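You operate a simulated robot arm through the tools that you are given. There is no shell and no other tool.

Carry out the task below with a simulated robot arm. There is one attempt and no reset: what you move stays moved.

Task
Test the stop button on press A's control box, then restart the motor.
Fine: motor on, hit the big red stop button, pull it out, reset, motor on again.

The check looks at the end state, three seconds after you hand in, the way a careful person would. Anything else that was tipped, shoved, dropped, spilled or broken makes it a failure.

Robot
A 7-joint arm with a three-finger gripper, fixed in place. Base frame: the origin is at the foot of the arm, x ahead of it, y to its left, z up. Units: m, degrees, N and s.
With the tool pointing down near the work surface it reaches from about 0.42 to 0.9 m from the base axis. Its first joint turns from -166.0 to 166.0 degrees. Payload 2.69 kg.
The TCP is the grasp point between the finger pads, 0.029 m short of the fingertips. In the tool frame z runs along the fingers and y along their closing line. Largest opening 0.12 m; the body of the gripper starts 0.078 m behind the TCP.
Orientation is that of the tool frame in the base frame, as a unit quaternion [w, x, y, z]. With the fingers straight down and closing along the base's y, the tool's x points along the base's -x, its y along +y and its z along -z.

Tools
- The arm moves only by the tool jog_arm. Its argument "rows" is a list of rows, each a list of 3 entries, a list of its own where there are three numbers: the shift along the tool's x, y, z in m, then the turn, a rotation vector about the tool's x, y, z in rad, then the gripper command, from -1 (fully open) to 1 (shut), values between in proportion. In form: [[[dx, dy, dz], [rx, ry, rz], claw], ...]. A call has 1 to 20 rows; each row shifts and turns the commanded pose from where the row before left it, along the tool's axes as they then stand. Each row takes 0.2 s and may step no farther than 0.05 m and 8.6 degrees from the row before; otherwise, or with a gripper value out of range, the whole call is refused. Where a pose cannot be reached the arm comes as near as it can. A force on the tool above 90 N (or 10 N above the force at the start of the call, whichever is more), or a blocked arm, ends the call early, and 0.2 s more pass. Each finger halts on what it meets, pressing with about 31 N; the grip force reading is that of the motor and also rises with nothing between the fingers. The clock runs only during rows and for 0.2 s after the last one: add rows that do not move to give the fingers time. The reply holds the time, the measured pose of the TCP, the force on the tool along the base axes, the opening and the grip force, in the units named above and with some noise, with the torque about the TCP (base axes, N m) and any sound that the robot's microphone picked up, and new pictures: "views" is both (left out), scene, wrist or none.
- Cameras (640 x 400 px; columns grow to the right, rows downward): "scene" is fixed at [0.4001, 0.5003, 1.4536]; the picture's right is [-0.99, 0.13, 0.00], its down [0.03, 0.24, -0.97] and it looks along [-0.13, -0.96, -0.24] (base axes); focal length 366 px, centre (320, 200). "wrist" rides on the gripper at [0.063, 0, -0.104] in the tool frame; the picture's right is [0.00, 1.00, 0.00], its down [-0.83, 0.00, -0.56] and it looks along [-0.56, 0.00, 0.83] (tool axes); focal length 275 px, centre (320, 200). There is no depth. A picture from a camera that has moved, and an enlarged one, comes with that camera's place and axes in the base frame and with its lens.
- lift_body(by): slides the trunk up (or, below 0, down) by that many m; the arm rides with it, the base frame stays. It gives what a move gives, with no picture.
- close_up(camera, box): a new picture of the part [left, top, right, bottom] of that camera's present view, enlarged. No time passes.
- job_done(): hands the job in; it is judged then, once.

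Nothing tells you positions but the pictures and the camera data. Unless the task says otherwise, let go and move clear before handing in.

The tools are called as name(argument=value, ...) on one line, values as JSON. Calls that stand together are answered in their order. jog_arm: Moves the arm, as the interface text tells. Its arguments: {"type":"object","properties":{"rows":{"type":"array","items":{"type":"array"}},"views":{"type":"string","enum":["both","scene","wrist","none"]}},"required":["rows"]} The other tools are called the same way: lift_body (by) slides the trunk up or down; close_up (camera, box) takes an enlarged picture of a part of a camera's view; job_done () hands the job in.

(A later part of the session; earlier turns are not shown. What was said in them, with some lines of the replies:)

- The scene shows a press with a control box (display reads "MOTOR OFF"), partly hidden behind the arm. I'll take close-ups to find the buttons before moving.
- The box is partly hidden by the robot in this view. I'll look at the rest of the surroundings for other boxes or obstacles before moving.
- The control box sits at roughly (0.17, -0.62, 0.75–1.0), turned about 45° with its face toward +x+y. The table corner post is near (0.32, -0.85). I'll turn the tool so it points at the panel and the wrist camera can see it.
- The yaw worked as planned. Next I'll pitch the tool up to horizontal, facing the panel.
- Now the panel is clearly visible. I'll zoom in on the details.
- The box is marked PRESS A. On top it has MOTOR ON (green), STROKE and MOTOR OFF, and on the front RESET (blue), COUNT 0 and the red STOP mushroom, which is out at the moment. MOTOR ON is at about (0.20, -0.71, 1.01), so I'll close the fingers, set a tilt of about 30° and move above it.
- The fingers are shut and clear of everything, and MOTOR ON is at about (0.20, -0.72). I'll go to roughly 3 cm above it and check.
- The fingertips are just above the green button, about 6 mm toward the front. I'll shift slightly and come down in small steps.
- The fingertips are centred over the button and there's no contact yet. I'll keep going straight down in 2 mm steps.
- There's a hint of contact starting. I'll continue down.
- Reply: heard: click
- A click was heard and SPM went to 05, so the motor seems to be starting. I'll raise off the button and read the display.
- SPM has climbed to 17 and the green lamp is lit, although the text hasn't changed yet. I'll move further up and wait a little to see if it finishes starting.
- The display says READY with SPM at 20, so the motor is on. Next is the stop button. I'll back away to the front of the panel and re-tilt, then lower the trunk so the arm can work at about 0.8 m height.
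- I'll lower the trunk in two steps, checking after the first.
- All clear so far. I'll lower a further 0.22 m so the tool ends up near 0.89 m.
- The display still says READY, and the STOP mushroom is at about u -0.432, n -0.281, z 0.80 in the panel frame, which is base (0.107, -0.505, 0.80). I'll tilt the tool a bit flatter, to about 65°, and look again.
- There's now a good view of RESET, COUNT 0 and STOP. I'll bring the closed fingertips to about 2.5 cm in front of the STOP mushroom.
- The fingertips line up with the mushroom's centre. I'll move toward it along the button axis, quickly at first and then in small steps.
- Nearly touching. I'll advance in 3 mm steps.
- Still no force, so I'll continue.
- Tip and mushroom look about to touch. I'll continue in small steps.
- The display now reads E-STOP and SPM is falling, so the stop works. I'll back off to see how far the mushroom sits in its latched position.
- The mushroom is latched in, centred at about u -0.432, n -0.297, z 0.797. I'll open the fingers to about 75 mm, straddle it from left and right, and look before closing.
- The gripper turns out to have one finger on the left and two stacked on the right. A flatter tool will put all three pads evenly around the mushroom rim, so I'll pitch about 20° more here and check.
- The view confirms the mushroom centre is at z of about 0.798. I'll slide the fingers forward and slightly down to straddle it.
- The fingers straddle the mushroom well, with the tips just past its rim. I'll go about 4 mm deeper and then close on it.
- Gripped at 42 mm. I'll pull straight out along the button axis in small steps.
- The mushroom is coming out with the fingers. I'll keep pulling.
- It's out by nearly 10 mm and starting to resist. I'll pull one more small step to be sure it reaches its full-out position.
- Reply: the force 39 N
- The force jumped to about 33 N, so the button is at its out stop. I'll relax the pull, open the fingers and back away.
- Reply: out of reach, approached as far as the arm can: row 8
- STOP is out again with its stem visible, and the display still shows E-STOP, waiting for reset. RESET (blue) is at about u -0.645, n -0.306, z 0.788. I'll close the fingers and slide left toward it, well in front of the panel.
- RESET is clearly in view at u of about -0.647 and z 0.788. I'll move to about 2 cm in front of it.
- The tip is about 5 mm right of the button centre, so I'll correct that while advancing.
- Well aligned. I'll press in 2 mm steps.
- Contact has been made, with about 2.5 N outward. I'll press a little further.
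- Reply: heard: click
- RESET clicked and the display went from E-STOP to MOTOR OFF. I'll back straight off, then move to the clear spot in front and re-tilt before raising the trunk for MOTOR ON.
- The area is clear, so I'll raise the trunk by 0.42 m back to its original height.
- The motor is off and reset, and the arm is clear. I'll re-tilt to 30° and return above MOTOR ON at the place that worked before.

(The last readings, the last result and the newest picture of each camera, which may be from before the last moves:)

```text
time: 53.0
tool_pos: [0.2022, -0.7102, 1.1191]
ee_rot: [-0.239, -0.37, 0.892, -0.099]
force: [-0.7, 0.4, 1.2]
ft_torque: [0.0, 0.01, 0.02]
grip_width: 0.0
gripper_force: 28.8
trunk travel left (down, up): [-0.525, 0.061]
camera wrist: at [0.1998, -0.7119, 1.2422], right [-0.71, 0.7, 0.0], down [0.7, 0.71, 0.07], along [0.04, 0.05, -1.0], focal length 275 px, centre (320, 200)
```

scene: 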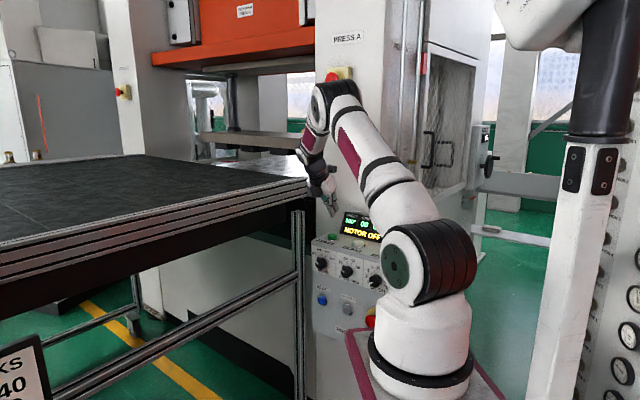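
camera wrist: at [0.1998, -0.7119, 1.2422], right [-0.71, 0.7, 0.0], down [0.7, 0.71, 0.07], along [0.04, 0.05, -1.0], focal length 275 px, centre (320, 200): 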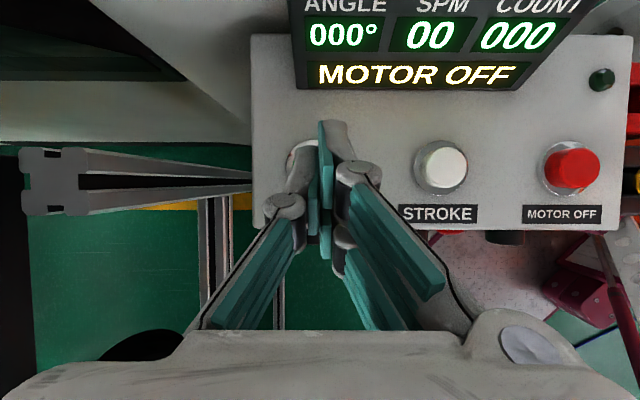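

I'm at the same spot above MOTOR ON. I'll descend to just above the button.

jog_arm(rows=[[[-0.00493, 0, 0.00854], [0, 0, 0], 1], [[-0.00493, 0, 0.00854], [0, 0, 0], 1], [[-0.00493, 0, 0.00854], [0, 0, 0], 1], [[-0.00493, 0, 0.00854], [0, 0, 0], 1], [[-0.00493, 0, 0.00854], [0, 0, 0], 1], [[-0.00493, 0, 0.00854], [0, 0, 0], 1], [[-0.00493, 0, 0.00854], [0, 0, 0], 1], [[0, 0, 0], [0, 0, 0], 1]], views="wrist")

close_up(camera="scene", box=[290, 150, 400, 270])

```text
time: 54.8
tool_pos: [0.2033, -0.7099, 1.051]
ee_rot: [-0.238, -0.369, 0.893, -0.099]
force: [0.5, -0.3, -0.9]
ft_torque: [0.0, 0.0, 0.0]
grip_width: 0.0
gripper_force: 28.9
trunk travel left (down, up): [-0.525, 0.061]
camera wrist: at [0.2011, -0.7128, 1.173], right [-0.71, 0.7, 0.0], down [0.7, 0.71, 0.07], along [0.04, 0.05, -1.0], focal length 275 px, centre (320, 200)
```

wrist: 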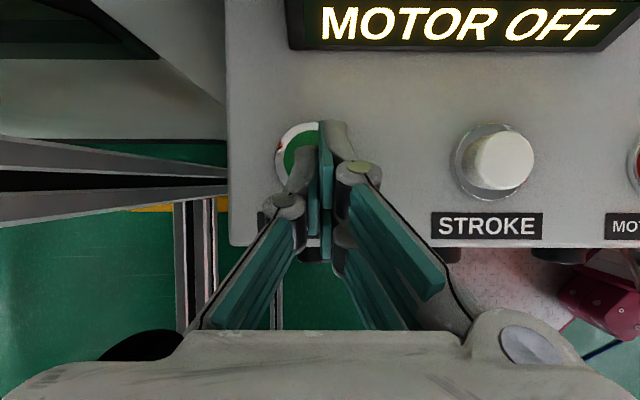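

```text
3.33 times, centred on (345, 210) of scene
camera zoom: at [0.4001, 0.5003, 1.4536], right [-0.99, 0.13, 0.0], down [0.03, 0.24, -0.97], along [-0.13, -0.96, -0.24], focal length 1219 px, centre (237, 167)
```

zoom: 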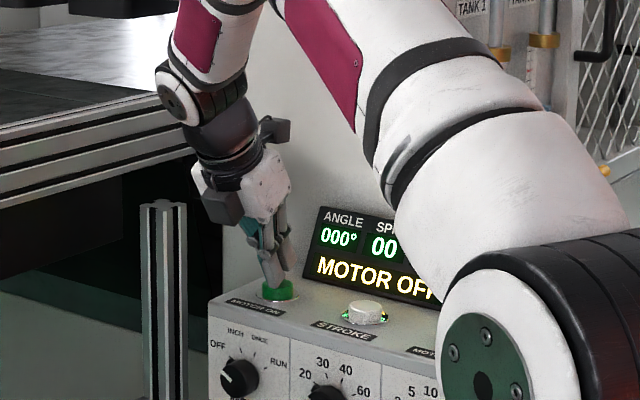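

The view matches the first press exactly. I'll press down in 2 mm steps, about 10 mm in total as before.

jog_arm(rows=[[[-0.001, 0, 0.001732], [0, 0, 0], 1], [[-0.001, 0, 0.001732], [0, 0, 0], 1], [[-0.001, 0, 0.001732], [0, 0, 0], 1], [[-0.001, 0, 0.001732], [0, 0, 0], 1], [[-0.001, 0, 0.001732], [0, 0, 0], 1], [[0, 0, 0], [0, 0, 0], 1]], views="none")

close_up(camera="scene", box=[290, 150, 400, 270])

```text
time: 56.2
tool_pos: [0.2029, -0.7085, 1.0422]
ee_rot: [-0.239, -0.37, 0.892, -0.099]
force: [1.2, -0.3, 2.3]
ft_torque: [0.0, -0.04, 0.01]
grip_width: 0.0
gripper_force: 28.8
trunk travel left (down, up): [-0.525, 0.061]
```

```text
3.33 times, centred on (345, 210) of scene
camera zoom: at [0.4001, 0.5003, 1.4536], right [-0.99, 0.13, 0.0], down [0.03, 0.24, -0.97], along [-0.13, -0.96, -0.24], focal length 1219 px, centre (237, 167)
```

zoom: 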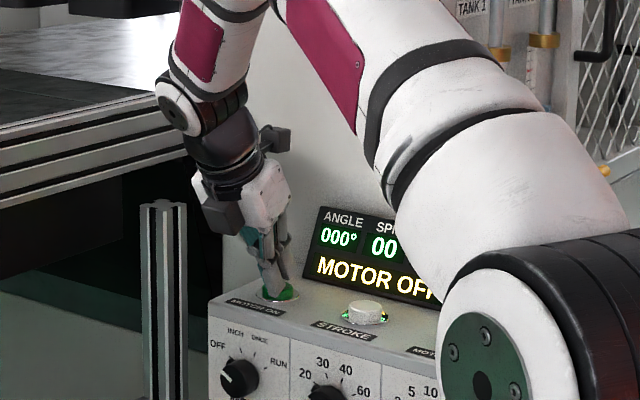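

In contact but no click yet, so I'll go one more step down.

jog_arm(rows=[[[-0.001, 0, 0.001732], [0, 0, 0], 1], [[0, 0, 0], [0, 0, 0], 1]], views="none")

close_up(camera="scene", box=[290, 150, 400, 270])

```text
time: 56.8
tool_pos: [0.2042, -0.7095, 1.0397]
ee_rot: [-0.239, -0.37, 0.892, -0.099]
force: [-0.8, 2.6, 3.0]
ft_torque: [0.05, 0.01, -0.03]
grip_width: 0.0
gripper_force: 28.4
trunk travel left (down, up): [-0.525, 0.061]
heard: click
```

```text
3.33 times, centred on (345, 210) of scene
camera zoom: at [0.4001, 0.5003, 1.4536], right [-0.99, 0.13, 0.0], down [0.03, 0.24, -0.97], along [-0.13, -0.96, -0.24], focal length 1219 px, centre (237, 167)
```

zoom: 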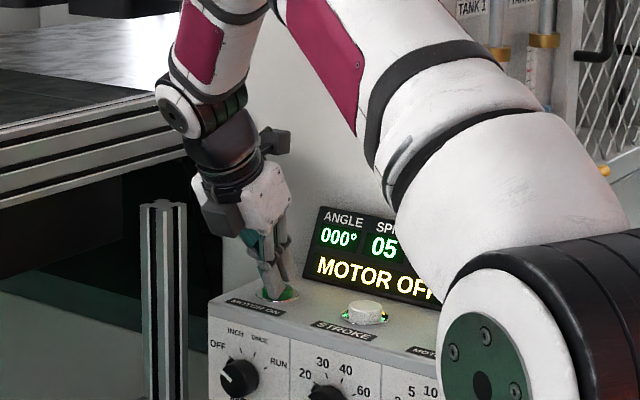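

The button clicked and SPM is ramping up again. I'll lift straight up and watch for READY.

jog_arm(rows=[[[0.005, 0, -0.00866], [0, 0, 0], 1], [[0.005, 0, -0.00866], [0, 0, 0], 1], [[0.005, 0, -0.00866], [0, 0, 0], 1], [[0.005, 0, -0.00866], [0, 0, 0], 1], [[0.01, 0, -0.01732], [0, 0, 0], 1], [[0.01, 0, -0.01732], [0, 0, 0], 1], [[0.01, 0, -0.01732], [0, 0, 0], 1], [[0.01, 0, -0.01732], [0, 0, 0], 1], [[0.01, 0, -0.01732], [0, 0, 0], 1], [[0, 0, 0], [0, 0, 0], 1], [[0, 0, 0], [0, 0, 0], 1], [[0, 0, 0], [0, 0, 0], 1]], views="both")

```text
time: 59.4
tool_pos: [0.2058, -0.7099, 1.1802]
ee_rot: [-0.239, -0.371, 0.892, -0.099]
force: [0.1, 0.0, 1.1]
ft_torque: [0.0, -0.03, -0.03]
grip_width: 0.0
gripper_force: 28.2
trunk travel left (down, up): [-0.525, 0.061]
camera wrist: at [0.2026, -0.7132, 1.302], right [-0.71, 0.7, 0.0], down [0.7, 0.71, 0.07], along [0.04, 0.05, -1.0], focal length 275 px, centre (320, 200)
```

scene: 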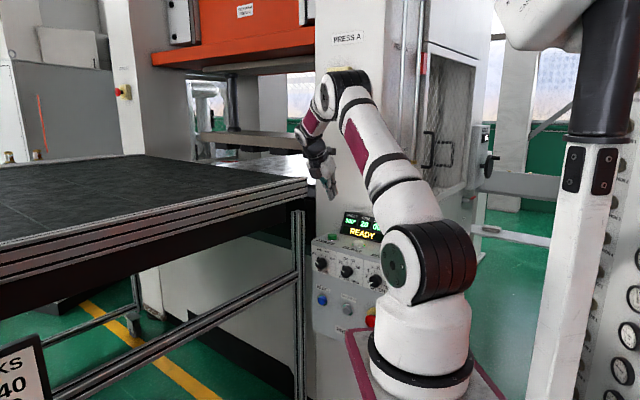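
wrist: 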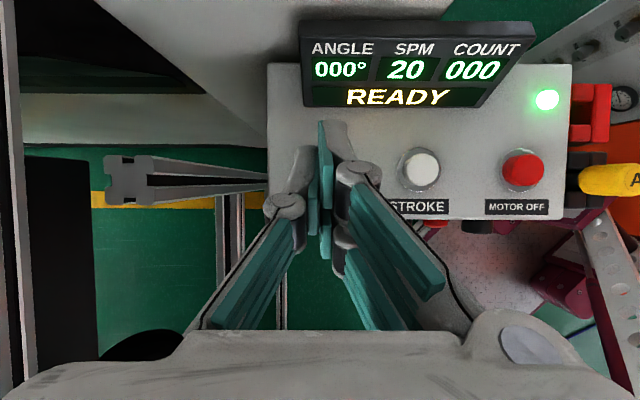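

The display reads READY with SPM at 20 and the lamp lit, so the motor is on again. I'll move the arm clear and do a last check of the box.

jog_arm(rows=[[[-0.01972, 0.01889, -0.02807], [0, 0, 0], 1], [[-0.01972, 0.01889, -0.02807], [0, 0, 0], 1], [[-0.01972, 0.01889, -0.02807], [0, 0, 0], 1], [[-0.01972, 0.01889, -0.02807], [0, 0, 0], 1], [[-0.01972, 0.01889, -0.02807], [0, 0, 0], 1], [[-0.01972, 0.01889, -0.02807], [0, 0, 0], 1], [[-0.01972, 0.01889, -0.02807], [0, 0, 0], 1], [[-0.01972, 0.01889, -0.02807], [0, 0, 0], 1], [[-0.01972, 0.01889, -0.02807], [0, 0, 0], 1], [[0, 0, 0], [0, 0.1111, 0], -1], [[0, 0, 0], [0, 0.1111, 0], -1], [[0, 0, 0], [0, 0.1111, 0], -1], [[0, 0, 0], [0, 0, 0], -1]], views="both")

close_up(camera="wrist", box=[180, 0, 420, 200])

close_up(camera="scene", box=[300, 200, 400, 350])

```text
time: 62.2
tool_pos: [0.2814, -0.3913, 1.3108]
ee_rot: [-0.384, -0.348, 0.84, -0.159]
force: [-0.6, -0.1, 0.6]
ft_torque: [0.0, 0.01, 0.0]
grip_width: 0.1197
gripper_force: 0.1
trunk travel left (down, up): [-0.525, 0.061]
camera wrist: at [0.3069, -0.3653, 1.4265], right [-0.71, 0.7, 0.0], down [0.68, 0.68, -0.27], along [-0.19, -0.19, -0.96], focal length 275 px, centre (320, 200)
```

scene: 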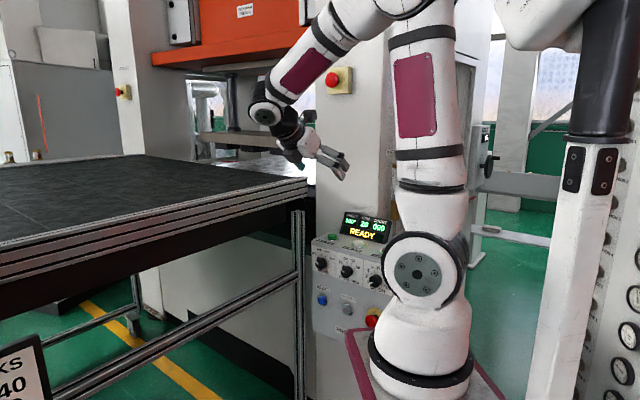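
wrist: 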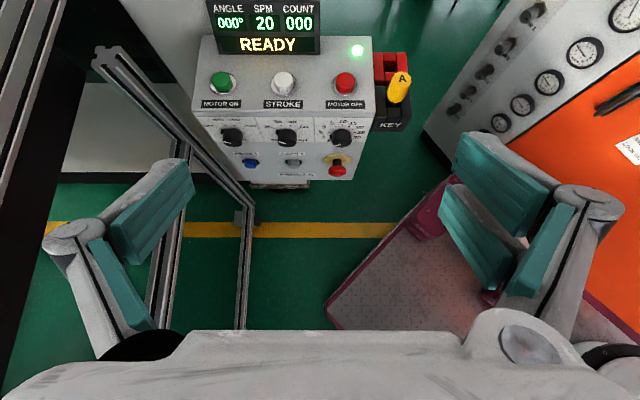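

```text
2.00 times, centred on (300, 100) of wrist
camera zoom: at [0.3069, -0.3653, 1.4265], right [-0.71, 0.7, 0.0], down [0.68, 0.68, -0.27], along [-0.19, -0.19, -0.96], focal length 551 px, centre (360, 400)
```

zoom: 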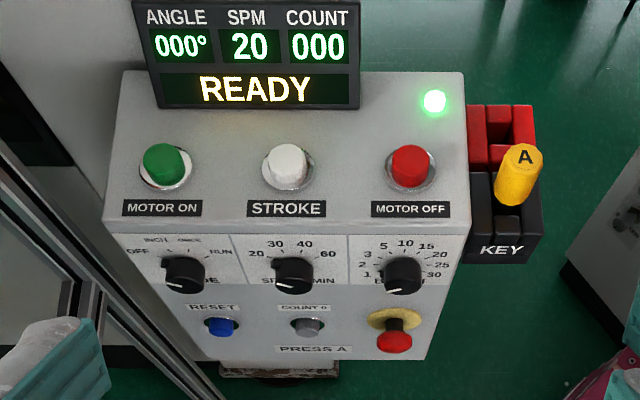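

```text
2.67 times, centred on (350, 275) of scene
camera zoom: at [0.4001, 0.5003, 1.4536], right [-0.99, 0.13, 0.0], down [0.03, 0.24, -0.97], along [-0.13, -0.96, -0.24], focal length 975 px, centre (240, 0)
```

zoom: 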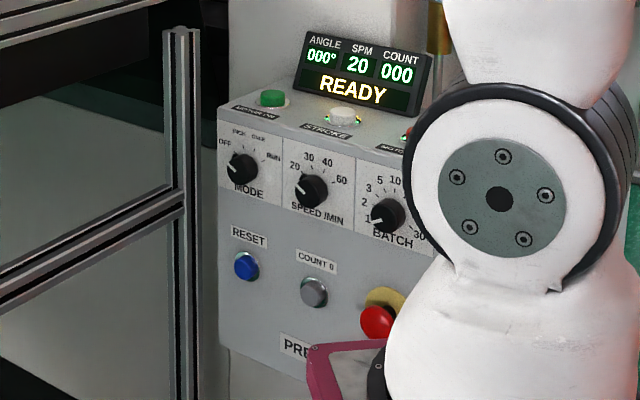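

The display reads READY at 20 SPM with the motor lamp lit. STOP is fully out, and the knobs, key and other buttons are where they started. The arm is clear of everything, so I'm handing in.

job_done()

```text
The job is handed in.
```

The stop button on press A's control box works, and the motor is running again. At the last check the display read READY at 20 SPM with the green lamp lit.

1. **Motor on:** I pressed MOTOR ON; SPM climbed to 20 and the display went to READY.
2. **Stop:** I pressed the red stop button. The display changed to E-STOP and the SPM ran down to 00.
3. **Pull out:** I gripped the button and pulled until it reached its stop, about 10 mm. Its stem was showing again afterwards.
4. **Reset:** I pressed RESET, heard a click, and the display went from E-STOP to MOTOR OFF.
5. **Motor on again:** I pressed MOTOR ON a second time, and the press returned to READY at 20 SPM.

The mode, speed and batch knobs, the key and the other buttons look the same as at the start. The arm is clear of the box, with the gripper open and the trunk back at its original height.
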